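You operate a simulated robot arm through the tools that you are given. There is no shell and no other tool. Be economical: measure what you need, move in short steps, check, and stop when the job is done.

The job below is to be done with a simulated robot arm. You get a single attempt, and the scene is never put back.

## Task
Close up the tank marked lime: hatch shut and locked, vent shut, port capped, cooling at 2 C.
Fine: the wing nut ends tight; the other tanks stay as they are.

Only the result counts: the job must be done as asked and must still hold three seconds after the hand-in. Knocking over, shifting, dropping, spilling or breaking anything else fails it.

## Robot
A 7-joint arm with a two-finger parallel gripper on a trunk, on a base that drives. Base frame: it is fixed to the floor where the robot stands at the start and does not move with it; the origin is under the middle of the robot, x ahead of it, y to its left, z up. Units: m, degrees, N and s.
With the tool pointing down near the work surface it reaches from about 0.22 to 0.74 m from the robot's upright axis, wherever it stands. Its first joint turns from -166.0 to 166.0 degrees. Places, roughly: cap with green knob [0.7, 0.1, 0.9]; cap with green knob (6x6x5 cm) [0.7, 0.1, 0.9]; green handwheel [0.4, 0.1, 1.2]; green knob [0.5, 0.3, 1.4]; green wing nut [0.5, 0.1, 0.7]; orange handwheel [2.1, -0.3, 1.2]; orange knob [2, -0.2, 1.4]; orange wing nut [2, -0.4, 0.7]; outlet handle of tank marked berry [1.3, -0.2, 0.6]; outlet handle of tank marked lime [0.5, 0.1, 0.6]; outlet handle of tank marked peach [2, -0.4, 0.6]; port with green wing nut [0.5, 0.1, 0.7]; purple handwheel [1.3, -0.1, 1.2]; purple knob [1.3, 0, 1.4]; purple wing nut [1.3, -0.2, 0.7]; round hatch of tank marked lime [0.5, 0.1, 1.2]. Payload 1.57 kg.
The TCP is the grasp point between the finger pads, 0.03 m short of the fingertips. In the tool frame z runs along the fingers and y along their closing line. Largest opening 0.11 m; finger width 0.024, thickness 0.012; the body of the gripper, 0.048 by 0.112 m, starts 0.078 m behind the TCP.
Orientation is told as [roll, pitch, yaw] about the base's x, y, z axes, in that order, counted from this pose: with the fingers straight down and closing along the base's y, the tool's x points along the base's -x, its y along +y and its z along -z.

## Interface
- The arm moves only by the tool drive_tool. Its argument "series" is a list that holds one entry, the list of rows, each a list of 7 numbers: the gripper command, from -1 (fully open) to 1 (shut), values between in proportion, then the shift along the base's x, y, z in units of 40 mm (1.0 is 40 mm), then the turn, a rotation vector about the base's x, y, z in units of 5 degrees (1.0 is 5 degrees). In form: [[[claw, dx, dy, dz, ax, ay, az], ...]]. A call has 1 to 20 rows; each row shifts and turns the commanded pose from where the row before left it. A call with a number of a shift or a turn outside -1 to 1 is refused whole. Each row takes 0.2 s and may step no farther than 0.05 m and 8.6 degrees from the row before; otherwise, or with a gripper value out of range, the whole call is refused. A pose out of reach is approached as far as the arm can. The call stops where the force on the tool passes 40 N (or 10 N more than at its start, if that is more) or the arm is blocked; 0.2 s more then pass. Each finger travels about 0.045 m/s and halts on what it meets, pressing with about 21 N; the grip force reading is that of the motor and also rises with nothing between the fingers. The clock runs only during rows and for 0.2 s after the last one: add rows that do not move to give the fingers time. The reply holds the time, the measured pose of the TCP, the force on the tool along the base axes, the opening and the grip force, in the units named above and with some noise, with the torque about the TCP (base axes, N m) and any sound that the robot's microphone picked up.
- Cameras (640 x 400 px; columns grow to the right, rows downward): "scene" is now at [0.0124, 0.1463, 1.6103]; the picture's right is [-0.04, -1.00, 0.00], its down [-0.61, 0.02, -0.79] and it looks along [0.79, -0.03, -0.61] (base axes); focal length 265 px, centre (320, 200). "wrist" rides on the gripper at [0.07, 0.016, -0.141] in the tool frame; the picture's right is [-0.23, 0.97, 0.00], its down [-0.86, -0.20, -0.48] and it looks along [-0.47, -0.11, 0.88] (tool axes); focal length 222 px, centre (320, 200). There is no depth. A picture from a camera that has moved, and an enlarged one, comes with that camera's place and axes in the base frame and with its lens. The place of the scene camera against the robot may be out by one fixed shift of up to 0.025 m in any direction.
- grab_frame(camera): a new picture of that camera. No time passes.
- move_column(by): slides the trunk up (or, below 0, down) by that many m; the arm and the scene camera ride with it, the base frame stays. It gives what a move gives, with no picture.
- drive_base(legs): drives the robot by 1 to 6 legs, each [ahead, turn to the left] in m and degrees, along the robot's own axes; the way and the turn of a leg run together, so that a leg with both is an arc; at most 1.5 m and 180 degrees a leg. The arm and the cameras ride along, it lands a little off, and it stops where it bumps. It gives what a move gives.
- turn_head(pan, tilt): turns the head with the scene camera to pan (to the left, within 155 degrees either way) and tilt (down, from -29 to 69), counted from straight ahead of the robot. It gives what a move gives.
- zoom(camera, box): a new picture of the part [left, top, right, bottom] of that camera's present view, enlarged. No time passes.
- sign_off(): hands the job in; it is judged then, once.

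Go step by step. Nothing tells you exact positions but the pictures and the camera data: compare them with the known pose of the tool, close in by small moves and look again before you grip or let go. The budget is 120 turns and 90 pictures, counting those below and the enlarged ones. Unless the task says otherwise, let go and move clear before handing in, and close with one line.

The tools are called after ">>>" by a JSON object that holds its "name" and its "arguments". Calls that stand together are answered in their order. drive_tool: Moves the arm, as the interface text tells. Its arguments: {"type":"object","properties":{"series":{"type":"array","items":{"type":"array","items":{"type":"array","items":{"type":"number"}}}}},"required":["series"]} The other tools are called the same way: move_column (by) slides the trunk up or down; drive_base (legs) drives the base; turn_head (pan, tilt) turns the head that bears the scene camera; grab_frame (camera) takes a picture; zoom (camera, box) takes an enlarged picture of a part of a camera's view; sign_off () hands the job in.

At the start:

```text
clock: 0.0
tool_pos: [0.3775, 0.216, 0.9994]
orientation: [-0.1, 0.1, 0.0]
contact_force: [-0.1, -0.2, -0.8]
torque: [-0.04, 0.01, -0.01]
width: 0.1099
finger_force: 0.0
trunk travel left (down, up): [-0.525, 0.065]
robot x, y, heading: [0.0, -0.0024, -0.1]
head pan, tilt: [-2.2, 37.9]
```

scene: 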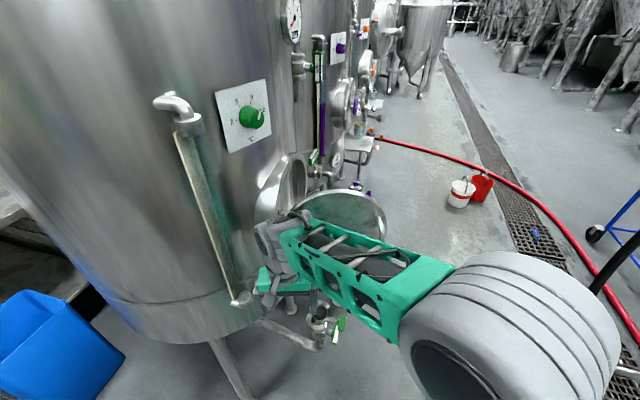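
wrist: 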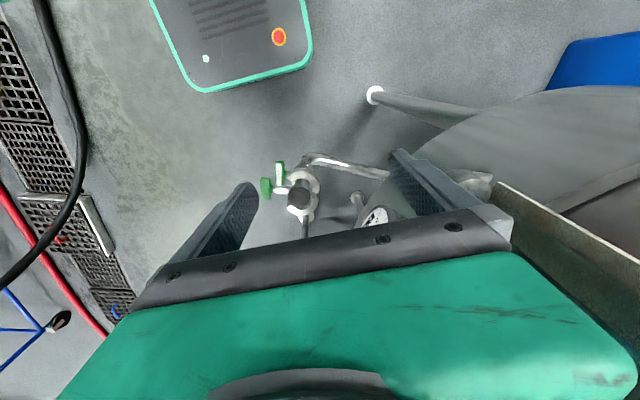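

I see the near tank with a green knob on a plate, an open round hatch behind the gripper, and a port with wing nut low down. I'll take enlarged pictures to learn the parts.

>>> {"name": "zoom", "arguments": {"camera": "scene", "box": [200, 0, 400, 125]}}

>>> {"name": "zoom", "arguments": {"camera": "scene", "box": [220, 130, 420, 255]}}

>>> {"name": "zoom", "arguments": {"camera": "scene", "box": [220, 250, 420, 375]}}

>>> {"name": "zoom", "arguments": {"camera": "wrist", "box": [220, 120, 420, 245]}}

```text
3.20 times, centred on (300, 62) of scene
camera zoom: at [0.0124, 0.1463, 1.6103], right [-0.04, -1.0, 0.0], down [-0.61, 0.02, -0.79], along [0.79, -0.03, -0.61], focal length 847 px, centre (384, 640)
```

zoom: 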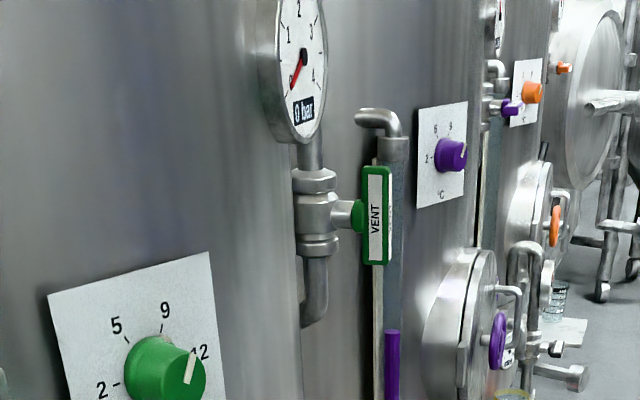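

```text
3.20 times, centred on (320, 192) of scene
camera zoom: at [0.0124, 0.1463, 1.6103], right [-0.04, -1.0, 0.0], down [-0.61, 0.02, -0.79], along [0.79, -0.03, -0.61], focal length 847 px, centre (320, 224)
```

zoom: 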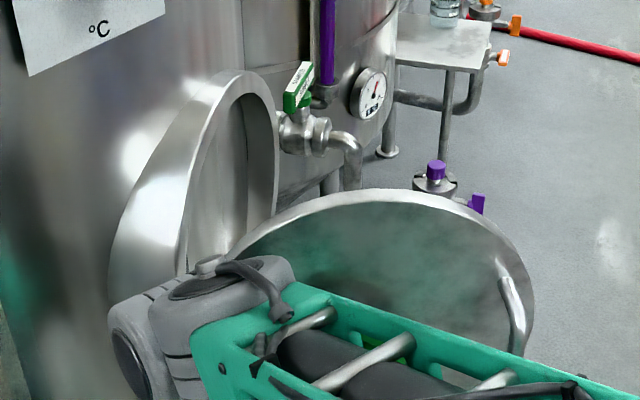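

```text
3.20 times, centred on (320, 312) of scene
camera zoom: at [0.0124, 0.1463, 1.6103], right [-0.04, -1.0, 0.0], down [-0.61, 0.02, -0.79], along [0.79, -0.03, -0.61], focal length 847 px, centre (320, -160)
```

zoom: 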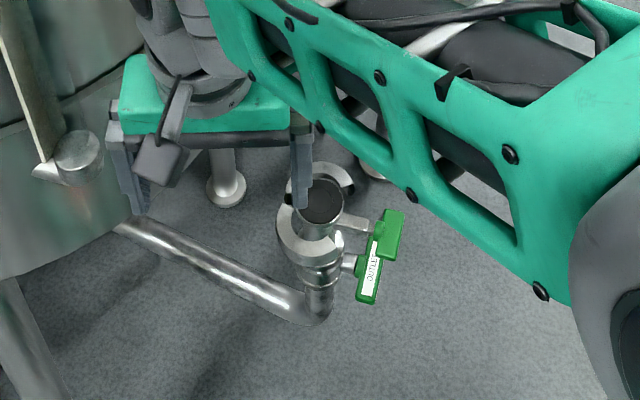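

```text
3.20 times, centred on (320, 182) of wrist
camera zoom: at [0.308, 0.2301, 1.1413], right [0.23, 0.97, 0.0], down [0.86, -0.2, 0.48], along [0.47, -0.11, -0.88], focal length 711 px, centre (320, 256)
```

zoom: 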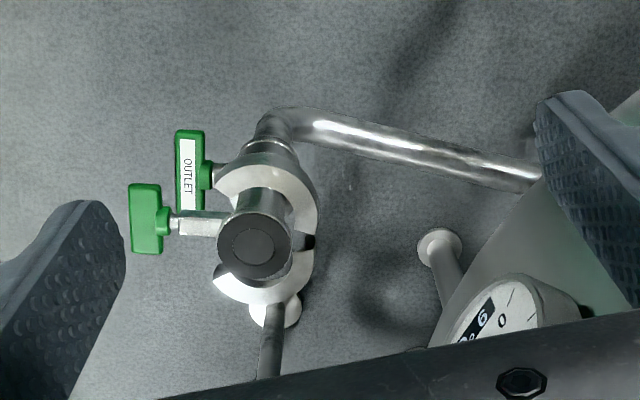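

The arm hides the hatch. I'll pull it back toward the robot's right and look again.

>>> {"name": "drive_tool", "arguments": {"series": [[[-1, -0.5, -0.8, 0, 0, 0, 0], [-1, -0.5, -0.8, 0, 0, 0, 0], [-1, -0.5, -0.8, 0, 0, 0, 0], [-1, 0, -1, 0, 0, 0, 0], [-1, 0, -1, 0, 0, 0, 0], [-1, 0, -1, 0, 0, 0, 0], [-1, 0, -1, 0, 0, 0, 0], [-1, 0, -1, 0, 0, 0, 0], [-1, 0, -1, 0, 0, 0, 0], [-1, 0, -1, 0, 0, 0, 0]]]}}

>>> {"name": "grab_frame", "arguments": {"camera": "scene"}}

```text
clock: 2.2
tool_pos: [0.3182, -0.1608, 0.9991]
orientation: [0.0, -0.1, 0.0]
contact_force: [-0.7, -0.5, 0.7]
torque: [-0.01, -0.04, -0.01]
width: 0.1101
finger_force: 0.1
trunk travel left (down, up): [-0.525, 0.065]
robot x, y, heading: [-0.0008, -0.002, 0.0]
head pan, tilt: [-2.2, 37.9]
```

```text
83 pictures are left
camera scene: at [0.0125, 0.1459, 1.6103], right [-0.04, -1.0, 0.0], down [-0.61, 0.02, -0.79], along [0.79, -0.03, -0.61], focal length 265 px, centre (320, 200)
```

scene: 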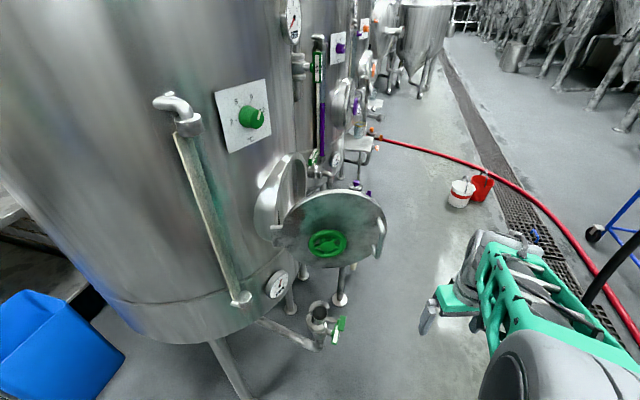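

>>> {"name": "zoom", "arguments": {"camera": "scene", "box": [240, 130, 400, 230]}}

>>> {"name": "zoom", "arguments": {"camera": "scene", "box": [240, 200, 400, 300]}}

>>> {"name": "zoom", "arguments": {"camera": "scene", "box": [280, 290, 376, 350]}}

>>> {"name": "grab_frame", "arguments": {"camera": "wrist"}}

```text
4.00 times, centred on (320, 180) of scene
camera zoom: at [0.0125, 0.1459, 1.6103], right [-0.04, -1.0, 0.0], down [-0.61, 0.02, -0.79], along [0.79, -0.03, -0.61], focal length 1059 px, centre (320, 280)
```

zoom: 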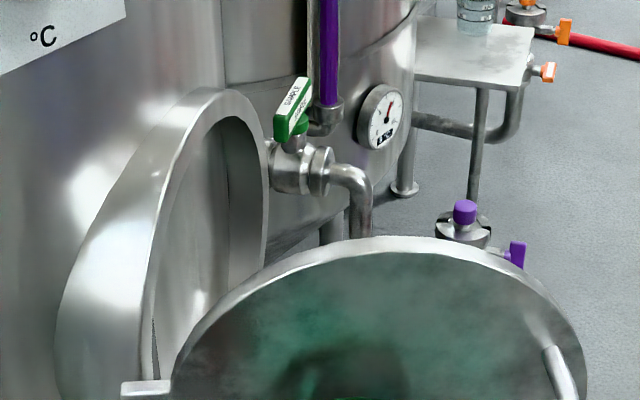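

```text
4.00 times, centred on (320, 250) of scene
camera zoom: at [0.0125, 0.1459, 1.6103], right [-0.04, -1.0, 0.0], down [-0.61, 0.02, -0.79], along [0.79, -0.03, -0.61], focal length 1059 px, centre (320, 0)
```

zoom: 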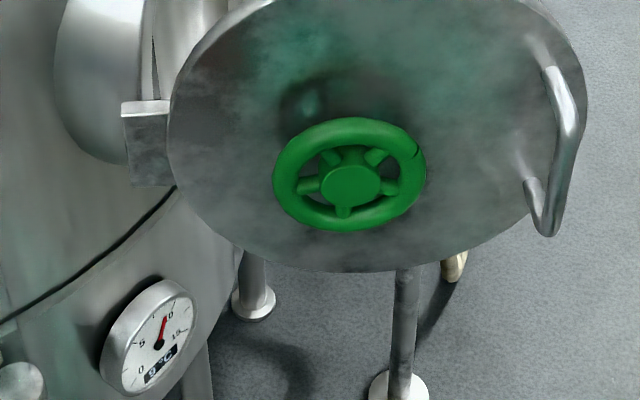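

```text
6.67 times, centred on (328, 320) of scene
camera zoom: at [0.0125, 0.1459, 1.6103], right [-0.04, -1.0, 0.0], down [-0.61, 0.02, -0.79], along [0.79, -0.03, -0.61], focal length 1764 px, centre (267, -600)
```

zoom: 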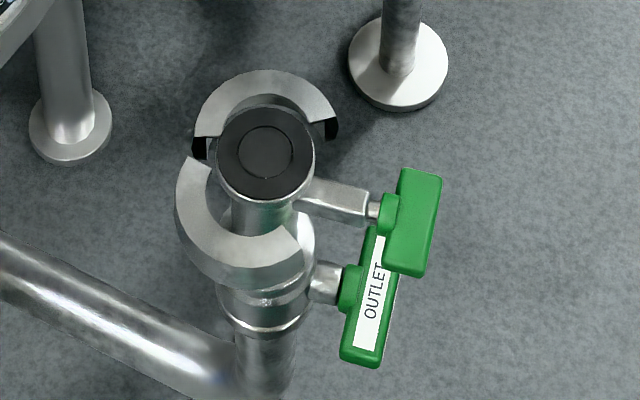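

```text
79 pictures are left
camera wrist: at [0.2497, -0.1457, 1.1397], right [0.23, 0.97, 0.0], down [0.86, -0.2, 0.48], along [0.47, -0.11, -0.88], focal length 222 px, centre (320, 200)
```

wrist: 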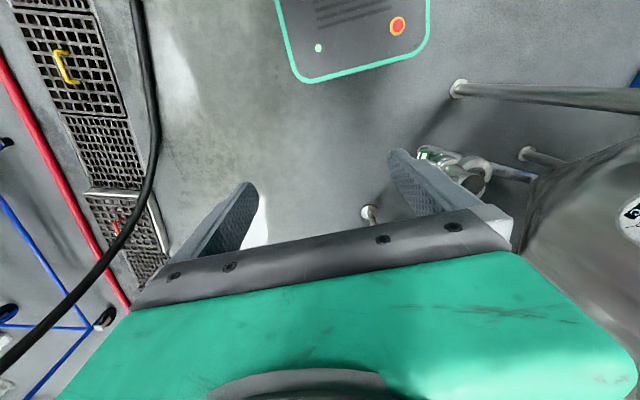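

The hatch's outside face with the green wheel faces the robot, with the hinge on its left, so it closes by swinging ahead and then to the left. I'll drive the robot to stand in front of the tank, facing it.

>>> {"name": "drive_base", "arguments": {"legs": [[0, -48], [0.72, 0], [0, 138]]}}

>>> {"name": "turn_head", "arguments": {"pan": 0, "tilt": 30}}

>>> {"name": "grab_frame", "arguments": {"camera": "scene"}}

```text
clock: 13.8
tool_pos: [0.665, -0.2211, 0.9988]
orientation: [0.0, -0.1, 86.9]
contact_force: [-0.4, 0.1, -0.6]
torque: [0.02, 0.02, 0.0]
width: 0.1102
finger_force: 0.1
trunk travel left (down, up): [-0.525, 0.065]
robot x, y, heading: [0.4858, -0.5315, 86.9]
head pan, tilt: [-2.2, 37.9]
```

```text
clock: 14.5
tool_pos: [0.6648, -0.2215, 0.999]
orientation: [0.0, 0.0, 86.9]
contact_force: [0.1, 0.7, -0.2]
torque: [0.0, 0.0, -0.04]
width: 0.11
finger_force: 0.0
trunk travel left (down, up): [-0.525, 0.065]
robot x, y, heading: [0.4852, -0.5311, 86.7]
head pan, tilt: [0.0, 30.0]
```

```text
78 pictures are left
camera scene: at [0.3209, -0.4966, 1.6225], right [1.0, -0.06, 0.0], down [-0.03, -0.5, -0.87], along [0.05, 0.86, -0.5], focal length 265 px, centre (320, 200)
```

scene: 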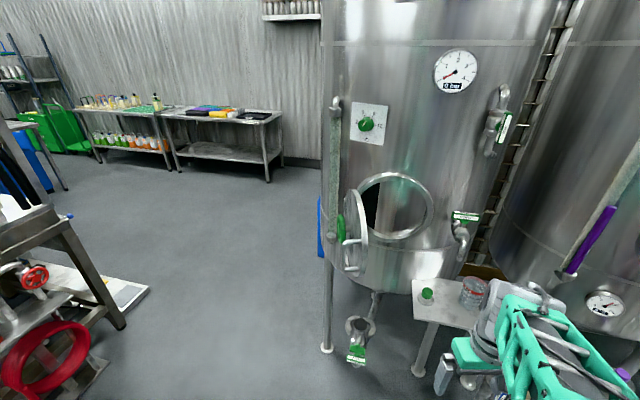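

Now the whole front is visible: knob, hatch, vent, sample valve, cap and a glass on a small shelf, and the port. I'll zoom in for coordinates.

>>> {"name": "zoom", "arguments": {"camera": "scene", "box": [320, 80, 528, 210]}}

>>> {"name": "zoom", "arguments": {"camera": "scene", "box": [320, 170, 528, 300]}}

>>> {"name": "zoom", "arguments": {"camera": "scene", "box": [320, 270, 480, 370]}}

```text
3.08 times, centred on (424, 145) of scene
camera zoom: at [0.3209, -0.4966, 1.6225], right [1.0, -0.06, 0.0], down [-0.03, -0.5, -0.87], along [0.05, 0.86, -0.5], focal length 814 px, centre (0, 369)
```

zoom: 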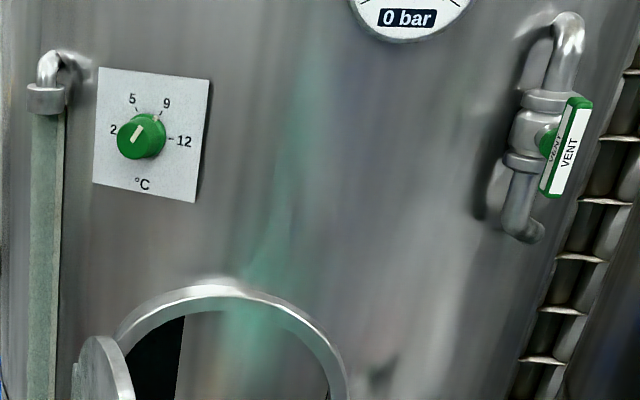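

```text
3.08 times, centred on (424, 235) of scene
camera zoom: at [0.3209, -0.4966, 1.6225], right [1.0, -0.06, 0.0], down [-0.03, -0.5, -0.87], along [0.05, 0.86, -0.5], focal length 814 px, centre (0, 92)
```

zoom: 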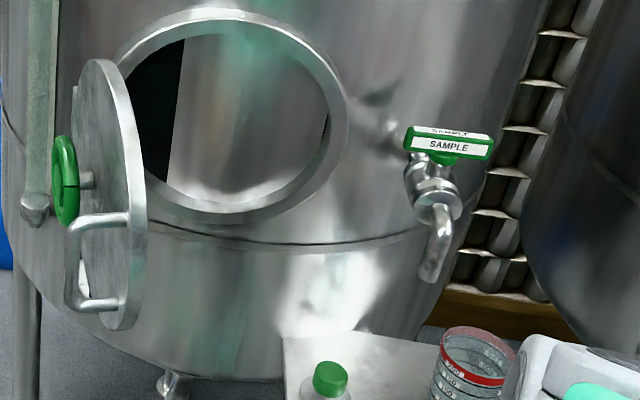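

```text
4.00 times, centred on (400, 320) of scene
camera zoom: at [0.3209, -0.4966, 1.6225], right [1.0, -0.06, 0.0], down [-0.03, -0.5, -0.87], along [0.05, 0.86, -0.5], focal length 1059 px, centre (0, -280)
```

zoom: 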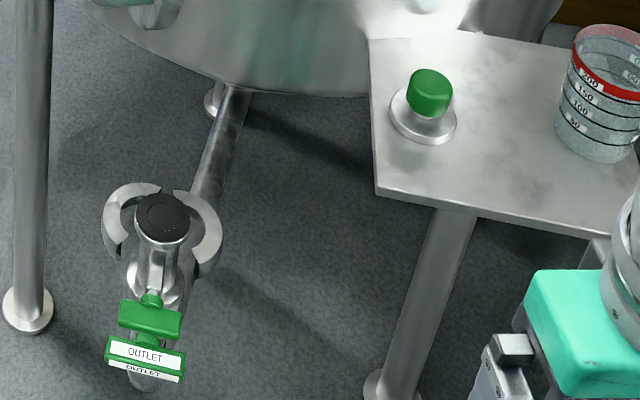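

From the two views I place the door centre at (.457,.095,1.176), hinge near (.46,.235), wheel at (.416,.11,1.17), knob at (.497,.256,1.43) and vent handle at (.806,.12,1.45). I'll bring the closed gripper to the left of the door and tilt it to horizontal.

>>> {"name": "drive_tool", "arguments": {"series": [[[1, -0.85, 0.2, 0.72, 0, 0, -0.9], [1, -0.85, 0.2, 0.72, 0, 0, -0.9], [1, -0.85, 0.2, 0.72, 0, 0, -0.9], [1, -0.85, 0.2, 0.72, 0, 0, -0.9], [1, -0.85, 0.2, 0.72, 0, 0, -0.9], [1, -0.85, 0.2, 0.72, 0, 0, -0.9], [1, -0.85, 0.2, 0.72, 0, 0, 0], [1, -0.85, 0.2, 0.72, 0, 0, 0], [1, -0.85, 0.2, 0.72, 0, 0, 0]]]}}

>>> {"name": "drive_tool", "arguments": {"series": [[[1, 0, 0, 0, 0.866, -0.5, 0], [1, 0, 0, 0, 0.866, -0.5, 0], [1, 0, 0, 0, 0.866, -0.5, 0], [1, 0, 0, 0, 0.866, -0.5, 0], [1, 0, 0, 0, 0.866, -0.5, 0], [1, 0, 0, 0, 0.866, -0.5, 0], [1, 0, 0, 0, 0.866, -0.5, 0], [1, 0, 0, 0, 0.866, -0.5, 0], [1, 0, 0, 0, 0.866, -0.5, 0], [1, 0, 0, 0, 0.866, -0.5, 0], [1, 0, 0, 0, 0.866, -0.5, 0], [1, 0, 0, 0, 0.866, -0.5, 0], [1, 0, 0, 0, 0.866, -0.5, 0], [1, 0, 0, 0, 0.866, -0.5, 0], [1, 0, 0, 0, 0.866, -0.5, 0], [1, 0, 0, 0, 0.866, -0.5, 0], [1, 0, 0, 0, 0.866, -0.5, 0], [1, 0, 0, 0, 0.866, -0.5, 0]]]}}

>>> {"name": "grab_frame", "arguments": {"camera": "scene"}}

>>> {"name": "grab_frame", "arguments": {"camera": "wrist"}}

```text
clock: 16.5
tool_pos: [0.3583, -0.1495, 1.2608]
orientation: [0.0, -0.1, 59.8]
contact_force: [-0.7, 0.4, 0.7]
torque: [0.01, -0.01, 0.0]
width: 0.0
finger_force: 20.9
trunk travel left (down, up): [-0.525, 0.065]
robot x, y, heading: [0.4868, -0.531, 87.0]
head pan, tilt: [0.0, 30.0]
```

```text
clock: 20.3
tool_pos: [0.3757, -0.1381, 1.253]
orientation: [0.2, -32.4, 60.8]
contact_force: [-0.4, -0.5, 0.4]
torque: [0.02, 0.02, 0.02]
width: 0.0
finger_force: 21.0
out of reach, approached as far as the arm can: row 7, 8, 9, 10, 11, 12, 13, 14, 15, 16, 17, 18
trunk travel left (down, up): [-0.525, 0.065]
robot x, y, heading: [0.4855, -0.5292, 86.6]
head pan, tilt: [0.0, 30.0]
```

```text
74 pictures are left
camera scene: at [0.3208, -0.4966, 1.6225], right [1.0, -0.06, 0.0], down [-0.03, -0.5, -0.87], along [0.05, 0.86, -0.5], focal length 265 px, centre (320, 200)
```

scene: 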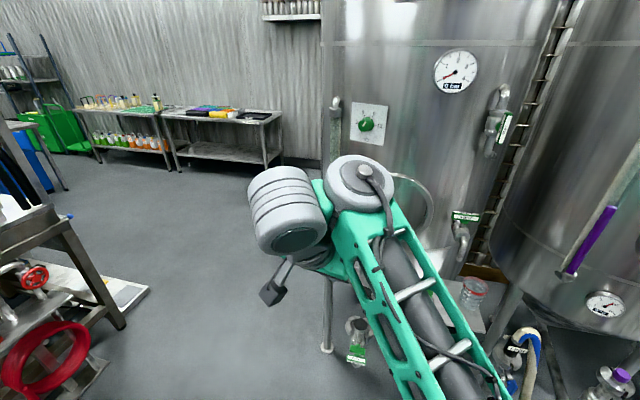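

```text
73 pictures are left
camera wrist: at [0.2955, -0.2496, 1.3371], right [-0.76, 0.64, 0.12], down [0.4, 0.31, 0.86], along [0.51, 0.7, -0.49], focal length 222 px, centre (320, 200)
```

wrist: 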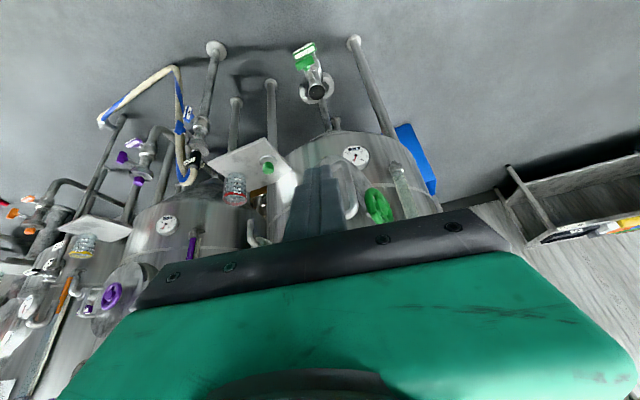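

The arm is folded too tightly here to get horizontal. I'll back the robot off 0.25 m and do the tilt further out.

>>> {"name": "drive_base", "arguments": {"legs": [[-0.25, 0]]}}

>>> {"name": "drive_tool", "arguments": {"series": [[[1, 0, 1, 0, 0, 0, 0], [1, 0, 1, 0, 0, 0, 0], [1, 0, 1, 0, 0, 0, 0], [1, 0, 1, 0, 0.866, -0.5, 0], [1, 0, 1, 0, 0.866, -0.5, 0], [1, 0, 1, 0, 0.866, -0.5, 0], [1, 0, 0, 0, 0.866, -0.5, 0], [1, 0, 0, 0, 0.866, -0.5, 0], [1, 0, 0, 0, 0.866, -0.5, 0], [1, 0, 0, 0, 0.866, -0.5, 0], [1, 0, 0, 0, 0.866, -0.5, 0], [1, 0, 0, 0, 0.866, -0.5, 0], [1, 0, 0, 0, 0.866, -0.5, 0], [1, 0, 0, 0, 0.866, -0.5, 0]]]}}

>>> {"name": "grab_frame", "arguments": {"camera": "scene"}}

```text
clock: 22.2
tool_pos: [0.361, -0.3915, 1.2551]
orientation: [0.2, -32.3, 60.8]
contact_force: [0.4, -1.3, -0.6]
torque: [-0.02, -0.03, 0.0]
width: 0.0
finger_force: 21.0
trunk travel left (down, up): [-0.525, 0.065]
robot x, y, heading: [0.4746, -0.782, 87.0]
head pan, tilt: [0.0, 30.0]
```

```text
clock: 25.2
tool_pos: [0.3686, -0.1475, 1.3546]
orientation: [2.7, -43.2, 61.0]
contact_force: [0.0, -0.9, -0.2]
torque: [-0.01, 0.0, 0.0]
width: 0.0002
finger_force: 20.7
out of reach, approached as far as the arm can: row 3, 4, 5, 6, 7, 8, 9, 10, 11, 12, 13, 14
trunk travel left (down, up): [-0.525, 0.065]
robot x, y, heading: [0.472, -0.7837, 86.6]
head pan, tilt: [0.0, 30.0]
```

```text
72 pictures are left
camera scene: at [0.3067, -0.7498, 1.6225], right [1.0, -0.06, 0.0], down [-0.03, -0.5, -0.87], along [0.05, 0.86, -0.5], focal length 265 px, centre (320, 200)
```

scene: 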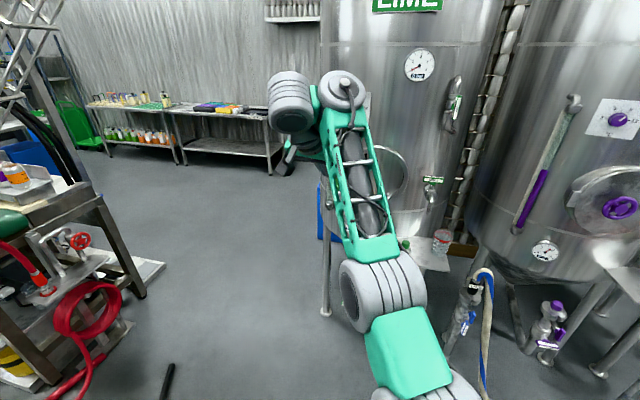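

The arm has got into an awkward elbow-down posture. I'll bring the tool back down near the start posture and look at how the arm stands.

>>> {"name": "drive_tool", "arguments": {"series": [[[1, 0, -0.6, -0.75, -0.866, 0.5, 0], [1, 0, -0.6, -0.75, -0.866, 0.5, 0], [1, 0, -0.6, -0.75, -0.866, 0.5, 0], [1, 0, -0.6, -0.75, -0.866, 0.5, 0], [1, 0, -0.6, -0.75, -0.866, 0.5, 0], [1, 0, -0.6, -0.75, -0.866, 0.5, 0], [1, 0, -0.6, -0.75, -0.866, 0.5, 0], [1, 0, -0.6, -0.75, -0.866, 0.5, 0], [1, 0, -0.6, -0.75, -0.5, 0.3, 0]]]}}

>>> {"name": "grab_frame", "arguments": {"camera": "scene"}}

```text
clock: 27.2
tool_pos: [0.3671, -0.3596, 1.0962]
orientation: [3.4, -0.1, 60.8]
contact_force: [0.2, 0.7, -0.2]
torque: [0.02, -0.02, -0.03]
width: 0.0
finger_force: 21.1
out of reach, approached as far as the arm can: row 1, 9
trunk travel left (down, up): [-0.525, 0.065]
robot x, y, heading: [0.4734, -0.7831, 86.7]
head pan, tilt: [0.0, 30.0]
```

```text
71 pictures are left
camera scene: at [0.3068, -0.7492, 1.6225], right [1.0, -0.06, 0.0], down [-0.03, -0.5, -0.87], along [0.05, 0.86, -0.5], focal length 265 px, centre (320, 200)
```

scene: 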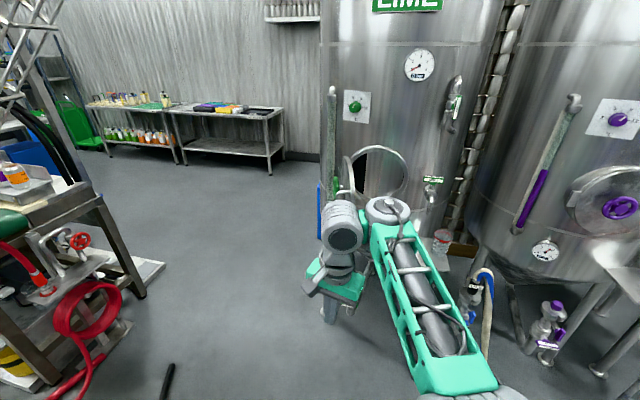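

The tool is down again. I'll roll the tool 90° about its axis first, so the last joint is off its limit, then try tilting again.

>>> {"name": "drive_tool", "arguments": {"series": [[[1, 0, 0.1, 0.1, 0, 0, -1], [1, 0, 0.1, 0.1, 0, 0, -1], [1, 0, 0.1, 0.1, 0, 0, -1], [1, 0, 0.1, 0.1, 0, 0, -1], [1, 0, 0.1, 0.1, 0, 0, -1], [1, 0, 0.1, 0.1, 0, 0, -1], [1, 0, 0.1, 0.1, 0, 0, -1], [1, 0, 0.1, 0.1, 0, 0, -1], [1, 0, 0.1, 0.1, 0, 0, -1], [1, 0, 0.1, 0.1, 0, 0, -1], [1, 0, 0.1, 0.1, 0, 0, -1], [1, 0, 0.1, 0.1, 0, 0, -1], [1, 0, 0.1, 0.1, 0, 0, -1], [1, 0, 0.1, 0.1, 0, 0, -1], [1, 0, 0.1, 0.1, 0, 0, -1], [1, 0, 0.1, 0.1, 0, 0, -1], [1, 0, 0.1, 0.1, 0, 0, -1], [1, 0, 0.1, 0.1, 0, 0, -1]]]}}

>>> {"name": "drive_tool", "arguments": {"series": [[[1, 0, 0, 0, 0.866, -0.5, 0], [1, 0, 0, 0, 0.866, -0.5, 0], [1, 0, 0, 0, 0.866, -0.5, 0], [1, 0, 0, 0, 0.866, -0.5, 0], [1, 0, 0, 0, 0.866, -0.5, 0], [1, 0, 0, 0, 0.866, -0.5, 0], [1, 0, 0, 0, 0.866, -0.5, 0], [1, 0, 0, 0, 0.866, -0.5, 0], [1, 0, 0, 0, 0.866, -0.5, 0], [1, 0, 0, 0, 0.866, -0.5, 0], [1, 0, 0, 0, 0.866, -0.5, 0], [1, 0, 0, 0, 0.866, -0.5, 0], [1, 0, 0, 0, 0.866, -0.5, 0], [1, 0, 0, 0, 0.866, -0.5, 0], [1, 0, 0, 0, 0.866, -0.5, 0], [1, 0, 0, 0, 0.866, -0.5, 0], [1, 0, 0, 0, 0.866, -0.5, 0], [1, 0, 0, 0, 0.866, -0.5, 0]]]}}

>>> {"name": "grab_frame", "arguments": {"camera": "scene"}}

```text
clock: 31.0
tool_pos: [0.3682, -0.2878, 1.1671]
orientation: [3.6, -0.3, -29.2]
contact_force: [-0.1, -0.7, 1.5]
torque: [-0.04, -0.04, 0.02]
width: 0.0002
finger_force: 21.7
trunk travel left (down, up): [-0.525, 0.065]
robot x, y, heading: [0.4719, -0.783, 86.6]
head pan, tilt: [0.0, 30.0]
```

```text
clock: 34.8
tool_pos: [0.3721, -0.2838, 1.1846]
orientation: [12.4, -0.3, -29.0]
contact_force: [-0.3, 0.2, 0.2]
torque: [0.02, -0.01, -0.03]
width: 0.0
finger_force: 21.3
out of reach, approached as far as the arm can: row 2, 3, 4, 5, 6, 7, 8, 9, 10, 11, 12, 13, 14, 15, 16, 17, 18
trunk travel left (down, up): [-0.525, 0.065]
robot x, y, heading: [0.4751, -0.7839, 86.4]
head pan, tilt: [0.0, 30.0]
```

```text
70 pictures are left
camera scene: at [0.3067, -0.7498, 1.6225], right [1.0, -0.06, 0.0], down [-0.03, -0.5, -0.87], along [0.05, 0.86, -0.5], focal length 265 px, centre (320, 200)
```

scene: 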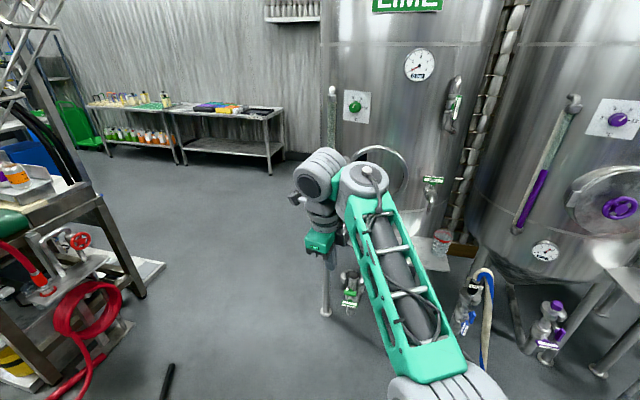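

Tilt is still limited here, and it seemed to improve with the hand high relative to the trunk. I'll lower the trunk and lift the hand while tilting.

>>> {"name": "move_column", "arguments": {"by": -0.35}}

>>> {"name": "drive_tool", "arguments": {"series": [[[1, 0, 0, 1, 0, 0, 0], [1, 0, 0, 1, 0, 0, 0], [1, 0, 0, 1, 0, 0, 0], [1, 0, 0, 1, 0, 0, 0], [1, 0, 0, 1, 0, 0, 0], [1, 0, 0, 1, 0, 0, 0], [1, 0, 0, 1, 0, 0, 0], [1, 0, 0, 1, 0, 0, 0], [1, 0, 0, 1, 0, 0, 0], [1, 0, 0, 0, 0.866, -0.5, 0], [1, 0, 0, 0, 0.866, -0.5, 0], [1, 0, 0, 0, 0.866, -0.5, 0], [1, 0, 0, 0, 0.866, -0.5, 0], [1, 0, 0, 0, 0.866, -0.5, 0], [1, 0, 0, 0, 0.866, -0.5, 0], [1, 0, 0, 0, 0.866, -0.5, 0], [1, 0, 0, 0, 0.866, -0.5, 0], [1, 0, 0, 0, 0.866, -0.5, 0], [1, 0, 0, 0, 0.866, -0.5, 0]]]}}

>>> {"name": "grab_frame", "arguments": {"camera": "scene"}}

```text
clock: 38.2
tool_pos: [0.3715, -0.2836, 0.8339]
orientation: [12.4, -0.3, -29.0]
contact_force: [0.7, -0.1, -0.6]
torque: [0.01, 0.04, 0.01]
width: 0.0
finger_force: 21.4
trunk travel left (down, up): [-0.175, 0.415]
robot x, y, heading: [0.4739, -0.7823, 86.8]
head pan, tilt: [0.0, 30.0]
```

```text
clock: 42.2
tool_pos: [0.4969, -0.274, 1.1965]
orientation: [54.1, -0.4, -28.0]
contact_force: [-0.7, -0.3, -0.3]
torque: [0.0, -0.02, -0.03]
width: 0.0
finger_force: 21.2
out of reach, approached as far as the arm can: row 6, 7, 8, 9, 11, 12, 13, 14, 15, 16, 17, 18, 19
trunk travel left (down, up): [-0.175, 0.415]
robot x, y, heading: [0.4721, -0.788, 86.9]
head pan, tilt: [0.0, 30.0]
```

```text
69 pictures are left
camera scene: at [0.3067, -0.75, 1.2725], right [1.0, -0.06, 0.0], down [-0.03, -0.5, -0.87], along [0.05, 0.86, -0.5], focal length 265 px, centre (320, 200)
```

scene: 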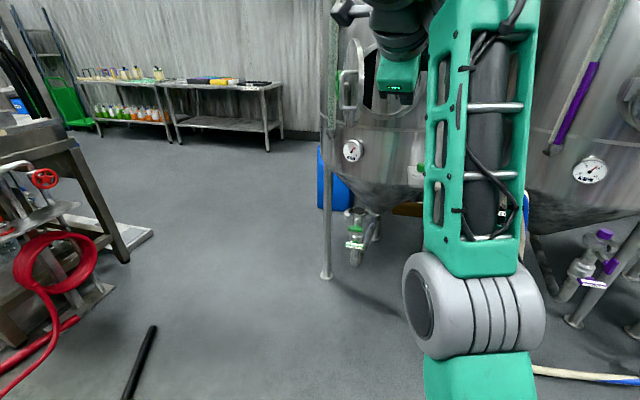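

The wrist bends sideways in this arm posture (elbow out right), so the tool likely goes horizontal toward the robot's left, not ahead. I'll untilt and turn the robot back to heading 0 with the tank on its left.

>>> {"name": "drive_tool", "arguments": {"series": [[[1, -0.1, -0.2, -0.7, -0.866, 0.5, 0], [1, -0.1, -0.2, -0.7, -0.866, 0.5, 0], [1, -0.1, -0.2, -0.7, -0.866, 0.5, 0], [1, -0.1, -0.2, -0.7, -0.866, 0.5, 0], [1, -0.1, -0.2, -0.7, -0.866, 0.5, 0], [1, -0.1, -0.2, -0.7, -0.866, 0.5, 0], [1, -0.1, -0.2, -0.7, -0.866, 0.5, 0], [1, -0.1, -0.2, -0.7, -0.866, 0.5, 0], [1, -0.1, -0.2, -0.7, -0.866, 0.5, 0], [1, -0.1, -0.2, -0.7, -0.866, 0.5, 0], [1, -0.1, -0.2, -0.7, -0.7, 0.4, 0]]]}}

>>> {"name": "move_column", "arguments": {"by": 0.25}}

>>> {"name": "drive_base", "arguments": {"legs": [[0, -87]]}}

>>> {"name": "turn_head", "arguments": {"pan": 45, "tilt": 25}}

>>> {"name": "grab_frame", "arguments": {"camera": "scene"}}

```text
clock: 44.6
tool_pos: [0.4566, -0.3578, 0.9016]
orientation: [2.6, 1.0, -28.4]
contact_force: [-0.1, 0.0, 0.5]
torque: [0.02, 0.05, 0.02]
width: 0.0001
finger_force: 21.3
out of reach, approached as far as the arm can: row 1
trunk travel left (down, up): [-0.175, 0.415]
robot x, y, heading: [0.471, -0.7844, 86.8]
head pan, tilt: [0.0, 30.0]
```

```text
clock: 47.2
tool_pos: [0.4577, -0.3594, 1.1516]
orientation: [2.7, 1.0, -28.5]
contact_force: [0.2, 0.1, -0.2]
torque: [0.01, 0.0, 0.03]
width: 0.0
finger_force: 20.8
trunk travel left (down, up): [-0.425, 0.165]
robot x, y, heading: [0.4737, -0.7816, 86.6]
head pan, tilt: [0.0, 30.0]
```

```text
clock: 51.2
tool_pos: [0.8967, -0.7387, 1.1528]
orientation: [2.6, 1.0, -114.7]
contact_force: [-0.2, 0.0, 0.6]
torque: [0.01, 0.01, -0.01]
width: 0.0002
finger_force: 21.2
trunk travel left (down, up): [-0.425, 0.165]
robot x, y, heading: [0.4712, -0.7823, 0.9]
head pan, tilt: [0.0, 30.0]
```

```text
clock: 52.4
tool_pos: [0.8965, -0.7389, 1.1518]
orientation: [2.6, 1.0, -114.6]
contact_force: [-0.2, -0.2, -1.2]
torque: [0.02, 0.01, -0.01]
width: 0.0
finger_force: 20.9
trunk travel left (down, up): [-0.425, 0.165]
robot x, y, heading: [0.4721, -0.7837, 0.7]
head pan, tilt: [45.0, 25.0]
```

```text
68 pictures are left
camera scene: at [0.4621, -0.5693, 1.5305], right [0.71, -0.7, 0.0], down [-0.3, -0.3, -0.91], along [0.63, 0.65, -0.42], focal length 265 px, centre (320, 200)
```

scene: 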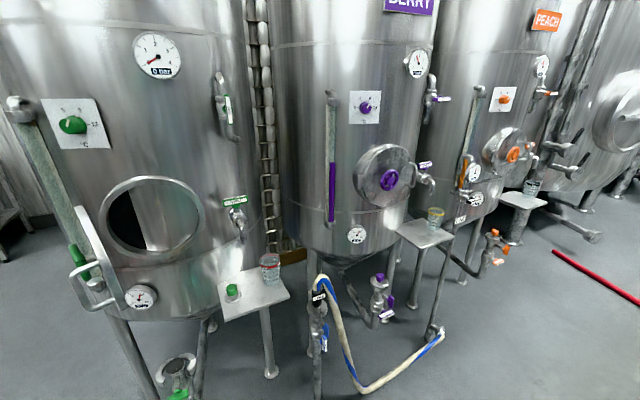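

Now the reference is clear: the other tanks' vent handles are horizontal when shut. I'll yaw the tool back and test tilting it toward +y (the robot's left).

>>> {"name": "drive_tool", "arguments": {"series": [[[1, -0.2, 0.35, 0, 0, 0, 1], [1, -0.2, 0.35, 0, 0, 0, 1], [1, -0.2, 0.35, 0, 0, 0, 1], [1, -0.2, 0.35, 0, 0, 0, 1], [1, -0.2, 0.35, 0, 0, 0, 1], [1, -0.2, 0.35, 0, 0, 0, 1], [1, -0.2, 0.35, 0, 0, 0, 1], [1, -0.2, 0.35, 0, 0, 0, 1], [1, -0.2, 0.35, 0, 0, 0, 1], [1, -0.2, 0.35, 0, 0, 0, 1], [1, -0.2, 0.35, 0, 0, 0, 1], [1, -0.2, 0.35, 0, 0, 0, 1], [1, -0.2, 0.35, 0, 0, 0, 1], [1, -0.2, 0.35, 0, 0, 0, 1], [1, -0.2, 0.35, 0, 0, 0, 1], [1, -0.2, 0.35, 0, 0, 0, 1], [1, -0.2, 0.35, 0, 0, 0, 1], [1, -0.2, 0.35, 0, 0, 0, 1], [1, -0.2, 0.35, 0, 0, 0, 1], [1, -0.2, 0.35, 0, 0, 0, 1]]]}}

>>> {"name": "drive_tool", "arguments": {"series": [[[1, 0, 0, 0, 1, 0, 0.5], [1, 0, 0, 0, 1, 0, 0.5], [1, 0, 0, 0, 1, 0, 0.5], [1, 0, 0, 0, 1, 0, 0.5], [1, 0, 0, 0, 1, 0, 0.5], [1, 0, 0, 0, 1, 0, 0], [1, 0, 0, 0, 1, 0, 0], [1, 0, 0, 0, 1, 0, 0], [1, 0, 0, 0, 1, 0, 0], [1, 0, 0, 0, 1, 0, 0], [1, 0, 0, 0, 1, 0, 0], [1, 0, 0, 0, 1, 0, 0], [1, 0, 0, 0, 1, 0, 0], [1, 0, 0, 0, 1, 0, 0], [1, 0, 0, 0, 1, 0, 0], [1, 0, 0, 0, 1, 0, 0], [1, 0, 0, 0, 1, 0, 0], [1, 0, 0, 0, 1, 0, 0]]]}}

>>> {"name": "grab_frame", "arguments": {"camera": "scene"}}

```text
clock: 56.6
tool_pos: [0.7369, -0.4561, 1.1503]
orientation: [2.5, 1.1, -14.6]
contact_force: [0.1, 0.3, -0.3]
torque: [-0.01, 0.01, 0.01]
width: 0.0
finger_force: 21.1
trunk travel left (down, up): [-0.425, 0.165]
robot x, y, heading: [0.4739, -0.7809, 0.7]
head pan, tilt: [45.0, 25.0]
```

```text
clock: 60.4
tool_pos: [0.7538, -0.4555, 1.1935]
orientation: [37.1, 4.6, 0.1]
contact_force: [-0.2, 0.2, -0.2]
torque: [0.02, 0.02, 0.01]
width: 0.0
finger_force: 21.0
out of reach, approached as far as the arm can: row 6, 7, 8, 9, 10, 11, 12, 13, 14, 15, 16, 17, 18
trunk travel left (down, up): [-0.425, 0.165]
robot x, y, heading: [0.4708, -0.7819, 0.4]
head pan, tilt: [45.0, 25.0]
```

```text
67 pictures are left
camera scene: at [0.4621, -0.5692, 1.5305], right [0.71, -0.7, 0.0], down [-0.3, -0.3, -0.91], along [0.63, 0.65, -0.42], focal length 265 px, centre (320, 200)
```

scene: 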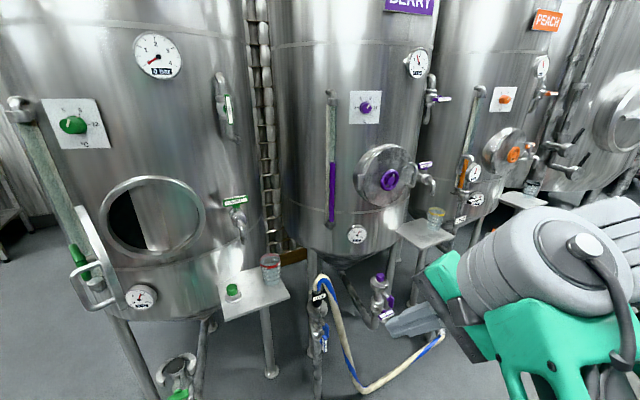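

Here the wrist axis is the right one for the tilt; the arm is probably just folded too tight. I'll extend toward the tank while tilting.

>>> {"name": "drive_tool", "arguments": {"series": [[[1, -0.2, 1, 0.2, 0, 0, 0], [1, -0.2, 1, 0.2, 0, 0, 0], [1, -0.2, 1, 0.2, 0, 0, 0], [1, -0.2, 1, 0.2, 0, 0, 0], [1, -0.2, 1, 0.2, 0, 0, 0], [1, -0.2, 1, 0, 0, 0, 0], [1, 0, 0, 0, 1, 0, 0], [1, 0, 0, 0, 1, 0, 0], [1, 0, 0, 0, 1, 0, 0], [1, 0, 0, 0, 1, 0, 0], [1, 0, 0, 0, 1, 0, 0], [1, 0, 0, 0, 1, 0, 0], [1, 0, 0, 0, 1, 0, 0], [1, 0, 0, 0, 1, 0, 0], [1, 0, 0, 0, 1, 0, 0], [1, 0, 0, 0, 1, 0, 0]]]}}

>>> {"name": "grab_frame", "arguments": {"camera": "scene"}}

```text
clock: 63.8
tool_pos: [0.7186, -0.2312, 1.2942]
orientation: [45.2, 4.8, 1.2]
contact_force: [-0.5, -1.0, -0.5]
torque: [0.0, 0.02, -0.02]
width: 0.0
finger_force: 21.5
out of reach, approached as far as the arm can: row 1, 2, 3, 7, 8, 9, 10, 11, 12, 13, 14, 15, 16
trunk travel left (down, up): [-0.425, 0.165]
robot x, y, heading: [0.4772, -0.7862, 0.5]
head pan, tilt: [45.0, 25.0]
```

```text
66 pictures are left
camera scene: at [0.4621, -0.5691, 1.5304], right [0.71, -0.7, 0.0], down [-0.3, -0.3, -0.91], along [0.63, 0.65, -0.42], focal length 265 px, centre (320, 200)
```

scene: 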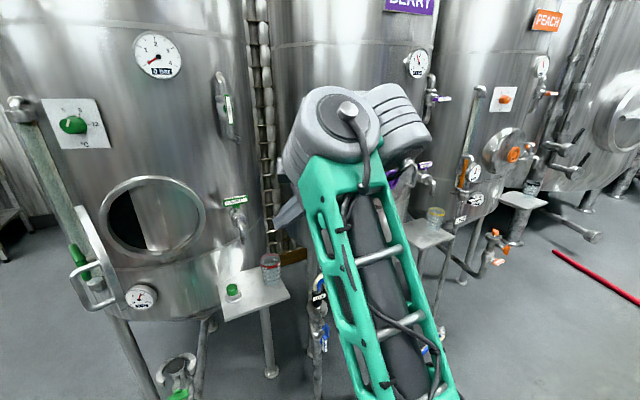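

The elbow has swung low; the start posture had it up at the right. I'll go back to the start-like pose (tool down, low), raise the trunk fully, and check the elbow.

>>> {"name": "drive_tool", "arguments": {"series": [[[1, 0.4, -0.9, -0.5, -1, 0, 0], [1, 0.4, -0.9, -0.5, -1, 0, 0], [1, 0.4, -0.9, -0.5, -1, 0, 0], [1, 0.4, -0.9, -0.5, -1, 0, 0], [1, 0.4, -0.9, -0.5, -1, 0, 0], [1, 0.4, -0.9, -0.5, -1, 0, 0], [1, 0.4, -0.9, -0.5, -1, 0, 0], [1, 0.4, -0.9, -0.5, -1, 0, 0], [1, 0.4, -0.9, -0.5, -1, -0.8, 0], [1, 0.2, -0.5, -1, 0, 0, 0], [1, 0, 0, -1, 0, 0, 0], [1, 0, 0, -1, 0, 0, 0], [1, 0, 0, -1, 0, 0, 0], [1, 0, 0, -1, 0, 0, 0]]]}}

>>> {"name": "move_column", "arguments": {"by": 0.165}}

>>> {"name": "turn_head", "arguments": {"pan": -10, "tilt": 45}}

>>> {"name": "grab_frame", "arguments": {"camera": "scene"}}

```text
clock: 66.8
tool_pos: [0.8948, -0.5604, 0.9548]
orientation: [0.1, 0.4, -2.4]
contact_force: [-0.6, 0.1, -0.8]
torque: [0.0, 0.0, 0.0]
width: 0.0
finger_force: 21.5
out of reach, approached as far as the arm can: row 13, 14
trunk travel left (down, up): [-0.425, 0.165]
robot x, y, heading: [0.4733, -0.782, 0.4]
head pan, tilt: [45.0, 25.0]
```

```text
clock: 68.6
tool_pos: [0.8943, -0.5611, 1.1207]
orientation: [0.2, 0.5, -2.6]
contact_force: [-0.4, 0.6, -1.0]
torque: [0.02, -0.03, 0.02]
width: 0.0
finger_force: 20.4
trunk travel left (down, up): [-0.59, 0.0]
robot x, y, heading: [0.4733, -0.7862, 0.7]
head pan, tilt: [45.0, 25.0]
```

```text
clock: 69.9
tool_pos: [0.8942, -0.56, 1.1201]
orientation: [0.2, 0.5, -2.5]
contact_force: [-0.2, -0.6, 0.2]
torque: [0.02, -0.01, 0.01]
width: 0.0
finger_force: 21.3
trunk travel left (down, up): [-0.59, 0.0]
robot x, y, heading: [0.4725, -0.7811, 0.3]
head pan, tilt: [-10.0, 45.0]
```

```text
65 pictures are left
camera scene: at [0.4779, -0.6482, 1.6649], right [-0.16, -0.99, 0.0], down [-0.7, 0.11, -0.71], along [0.7, -0.11, -0.71], focal length 265 px, centre (320, 200)
```

scene: 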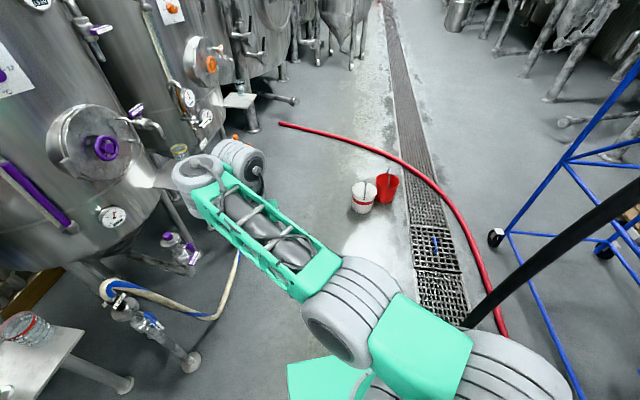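

The elbow is low and limiting. I'll stretch the arm forward and low in free space to make it pass over to the elbow-up posture, then retract and compare.

>>> {"name": "drive_tool", "arguments": {"series": [[[1, 0.9, -0.6, 0, 0, 0, 0], [1, 0.9, -0.6, 0, 0, 0, 0], [1, 0.9, -0.6, 0, 0, 0, 0], [1, 0.9, -0.6, 0, 0, 0, 0], [1, 0.9, -0.6, 0, 0, 0, 0], [1, 0.9, -0.6, 0, 0, 0, 0], [1, 0.9, 0, 0, 0, 0, 0], [1, 0, 0, -1, 0, 0, 0], [1, 0, 0, -1, 0, 0, 0], [1, 0, 0, -1, 0, 0, 0], [1, 0, 0, -1, 0, 0, 0], [1, 0, 0, -1, 0, 0, 0], [1, 0, 0, -1, 0, 0, 0], [1, 0, 0, -1, 0, 0, 0], [1, 0, 0, -1, 0, 0, 0]]]}}

>>> {"name": "drive_tool", "arguments": {"series": [[[1, -1, 0, 0, 0, 0, 0], [1, -1, 0, 0, 0, 0, 0], [1, -1, 0, 0, 0, 0, 0], [1, -1, 0, 0, 0, 0, 0], [1, -1, 0, 0, 0, 0, 0], [1, -1, 0, 0, 0, 0, 0], [1, -1, 0, 0, 0, 0, 0], [1, -1, 0, 0, 0, 0, 0]]]}}

>>> {"name": "grab_frame", "arguments": {"camera": "scene"}}

```text
clock: 73.1
tool_pos: [1.1748, -0.7006, 0.8377]
orientation: [-1.7, 1.5, -2.5]
contact_force: [0.0, 0.1, 0.0]
torque: [-0.03, -0.01, 0.0]
width: 0.0
finger_force: 20.9
out of reach, approached as far as the arm can: row 14, 15
trunk travel left (down, up): [-0.59, 0.0]
robot x, y, heading: [0.4712, -0.7841, 0.9]
head pan, tilt: [-10.0, 45.0]
```

```text
clock: 74.9
tool_pos: [1.1084, -0.6733, 0.8416]
orientation: [-2.1, 3.4, -2.4]
contact_force: [1.2, 0.3, 0.5]
torque: [-0.02, 0.01, -0.01]
width: 0.0
finger_force: 21.1
out of reach, approached as far as the arm can: row 1, 2, 3, 4, 5, 6, 7, 8
trunk travel left (down, up): [-0.59, 0.0]
robot x, y, heading: [0.4706, -0.7849, 0.6]
head pan, tilt: [-10.0, 45.0]
```

```text
64 pictures are left
camera scene: at [0.478, -0.6483, 1.6649], right [-0.16, -0.99, 0.0], down [-0.7, 0.12, -0.71], along [0.7, -0.12, -0.71], focal length 265 px, centre (320, 200)
```

scene: 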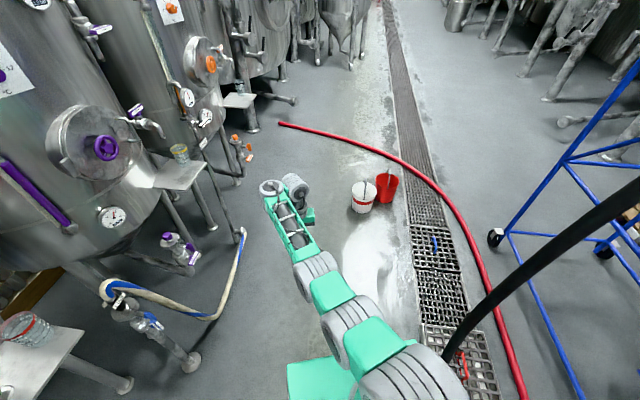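

Commanding tilts pushed the elbow down; tilting the tool the opposite way (to the robot's right) should swing it up again. I'll try that in free space.

>>> {"name": "drive_tool", "arguments": {"series": [[[1, -0.3, -0.3, 1, -1, 0, 0], [1, -0.3, -0.3, 1, -1, 0, 0], [1, -0.3, -0.3, 1, -1, 0, 0], [1, -0.3, -0.3, 1, -1, 0, 0], [1, -0.3, -0.3, 1, -1, 0, 0], [1, -0.3, -0.3, 1, -1, 0, 0], [1, -0.3, 0, 1, -1, 0, 0], [1, -0.3, 0, 0, -1, 0, 0], [1, -0.3, 0, 0, -1, 0, 0], [1, -0.3, 0, 0, -1, 0, 0], [1, -0.3, 0, 0, -1, 0, 0], [1, -0.3, 0, 0, -1, 0, 0], [1, -0.3, 0, 0, -1, 0, 0], [1, -0.3, 0, 0, -1, 0, 0], [1, -0.3, 0, 0, -1, 0, 0], [1, -0.3, 0, 0, -1, 0, 0], [1, 0, 0, 0, -1, 0, 0], [1, 0, 0, 0, -1, 0, 0]]]}}

>>> {"name": "grab_frame", "arguments": {"camera": "scene"}}

```text
clock: 78.7
tool_pos: [0.7954, -0.8834, 0.9482]
orientation: [-91.9, -2.5, -3.0]
contact_force: [-0.7, 0.0, -0.2]
torque: [-0.01, -0.03, 0.02]
width: 0.0
finger_force: 21.3
out of reach, approached as far as the arm can: row 1, 2, 3, 5, 6, 7, 8, 9, 10, 11, 12, 13, 14, 15, 17, 18
trunk travel left (down, up): [-0.59, 0.0]
robot x, y, heading: [0.4716, -0.7846, 0.6]
head pan, tilt: [-10.0, 45.0]
```

```text
63 pictures are left
camera scene: at [0.478, -0.6484, 1.665], right [-0.16, -0.99, 0.0], down [-0.7, 0.12, -0.71], along [0.7, -0.12, -0.71], focal length 265 px, centre (320, 200)
```

scene: 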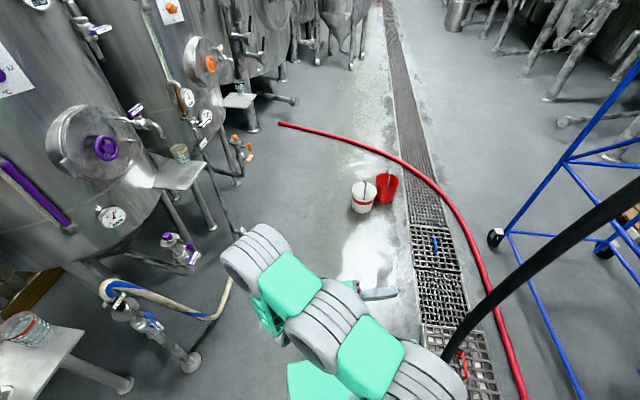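

This posture (tool horizontal toward the robot's right) works fully. I'll test its reach: extending right and up as would be needed at the tank.

>>> {"name": "drive_tool", "arguments": {"series": [[[1, -0.3, -1, 0.6, 0, 0, 0], [1, -0.3, -1, 0.6, 0, 0, 0], [1, -0.3, -1, 0.6, 0, 0, 0], [1, -0.3, -1, 0.6, 0, 0, 0], [1, -0.3, -1, 0.6, 0, 0, 0], [1, -0.3, -1, 0.6, 0, 0, 0], [1, -0.3, -1, 0.6, 0, 0, 0], [1, -0.3, -1, 0.6, 0, 0, 0], [1, 0, -1, 0.6, 0, 0, 0], [1, 0, -1, 0.6, 0, 0, 0], [1, 0, -1, 0, 0, 0, 0], [1, 0, -1, 0, 0, 0, 0]]]}}

>>> {"name": "drive_tool", "arguments": {"series": [[[1, 0, 0, 1, 0, 0, 0], [1, 0, 0, 1, 0, 0, 0], [1, 0, 0, 1, 0, 0, 0], [1, 0, 0, 1, 0, 0, 0], [1, 0, 0, 1, 0, 0, 0], [1, 0, 0, 1, 0, 0, 0], [1, 0, 0, 1, 0, 0, 0]]]}}

>>> {"name": "drive_tool", "arguments": {"series": [[[1, 0, 0, -0.4, 0, 1, 0], [1, 0, 0, -0.4, 0, 1, 0], [1, 0, 0, -0.4, 0, 1, 0], [1, 0, 0, -0.4, 0, 1, 0], [1, 0, 0, -0.4, 0, 1, 0], [1, 0, 0, -0.4, 0, 1, 0], [1, 0, 0, -0.4, 0, 1, 0], [1, 0, 0, -0.4, 0, 1, 0], [1, 0, 0, -0.4, 0, 1, 0], [1, 0, 0, -0.4, 0, 1, 0], [1, 0, 0, -0.4, 0, 1, 0], [1, 0, 0, -0.4, 0, 1, 0], [1, 0, 0, -0.4, 0, 1, 0], [1, 0, 0, -0.4, 0, 1, 0], [1, 0, 0, -0.4, 0, 1, 0], [1, 0, 0, -0.4, 0, 1, 0], [1, 0, 0, -0.4, 0, 1, 0], [1, 0, 0, -0.4, 0, 1, 0]]]}}

>>> {"name": "turn_head", "arguments": {"pan": -60, "tilt": 35}}

>>> {"name": "grab_frame", "arguments": {"camera": "scene"}}

```text
clock: 81.3
tool_pos: [0.7506, -1.0243, 1.0344]
orientation: [-91.9, -2.4, -3.0]
contact_force: [-0.1, 0.1, -0.7]
torque: [-0.05, -0.04, 0.0]
width: 0.0001
finger_force: 20.7
out of reach, approached as far as the arm can: row 4, 5, 6, 7, 8, 9, 10, 11, 12
trunk travel left (down, up): [-0.59, 0.0]
robot x, y, heading: [0.4706, -0.783, 0.4]
head pan, tilt: [-10.0, 45.0]
```

```text
clock: 82.9
tool_pos: [0.7497, -1.025, 1.0347]
orientation: [-91.9, -2.5, -2.9]
contact_force: [-0.2, 0.0, -0.6]
torque: [0.02, 0.0, 0.0]
width: 0.0001
finger_force: 21.1
out of reach, approached as far as the arm can: row 1, 2, 3, 4, 5, 6, 7
trunk travel left (down, up): [-0.59, 0.0]
robot x, y, heading: [0.4725, -0.7852, 0.6]
head pan, tilt: [-10.0, 45.0]
```

```text
clock: 86.7
tool_pos: [0.7456, -1.0195, 0.748]
orientation: [-141.9, 86.5, -49.9]
contact_force: [0.3, -0.9, -0.1]
torque: [0.01, -0.01, -0.02]
width: 0.0
finger_force: 21.3
out of reach, approached as far as the arm can: row 17
trunk travel left (down, up): [-0.59, 0.0]
robot x, y, heading: [0.4685, -0.7808, 0.9]
head pan, tilt: [-10.0, 45.0]
```

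```text
clock: 87.8
tool_pos: [0.746, -1.0197, 0.7461]
orientation: [-140.7, 86.3, -48.8]
contact_force: [0.1, 0.1, -0.3]
torque: [0.05, 0.01, 0.01]
width: 0.0
finger_force: 21.2
trunk travel left (down, up): [-0.59, 0.0]
robot x, y, heading: [0.4738, -0.7823, 0.7]
head pan, tilt: [-60.0, 35.0]
```

```text
62 pictures are left
camera scene: at [0.4426, -0.7108, 1.6797], right [-0.86, -0.51, 0.0], down [-0.29, 0.49, -0.82], along [0.42, -0.7, -0.57], focal length 265 px, centre (320, 200)
```

scene: 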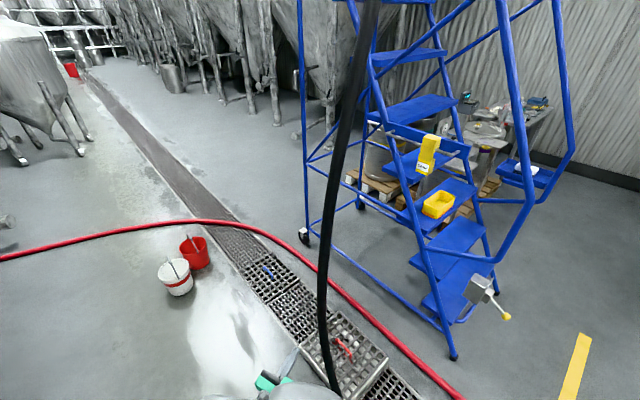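

I'll look at the arm's own posture now.

>>> {"name": "turn_head", "arguments": {"pan": -25, "tilt": 65}}

>>> {"name": "grab_frame", "arguments": {"camera": "scene"}}

```text
clock: 88.9
tool_pos: [0.7452, -1.0195, 0.7471]
orientation: [-140.7, 86.4, -48.8]
contact_force: [-0.2, 0.5, -1.2]
torque: [0.04, -0.01, 0.02]
width: 0.0
finger_force: 21.4
trunk travel left (down, up): [-0.59, 0.0]
robot x, y, heading: [0.4739, -0.7827, 0.9]
head pan, tilt: [-25.0, 65.0]
```

```text
61 pictures are left
camera scene: at [0.453, -0.6602, 1.6399], right [-0.41, -0.91, 0.0], down [-0.82, 0.37, -0.42], along [0.39, -0.17, -0.91], focal length 265 px, centre (320, 200)
```

scene: 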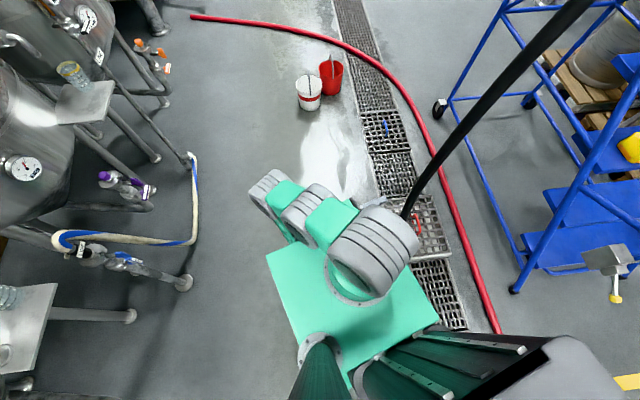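

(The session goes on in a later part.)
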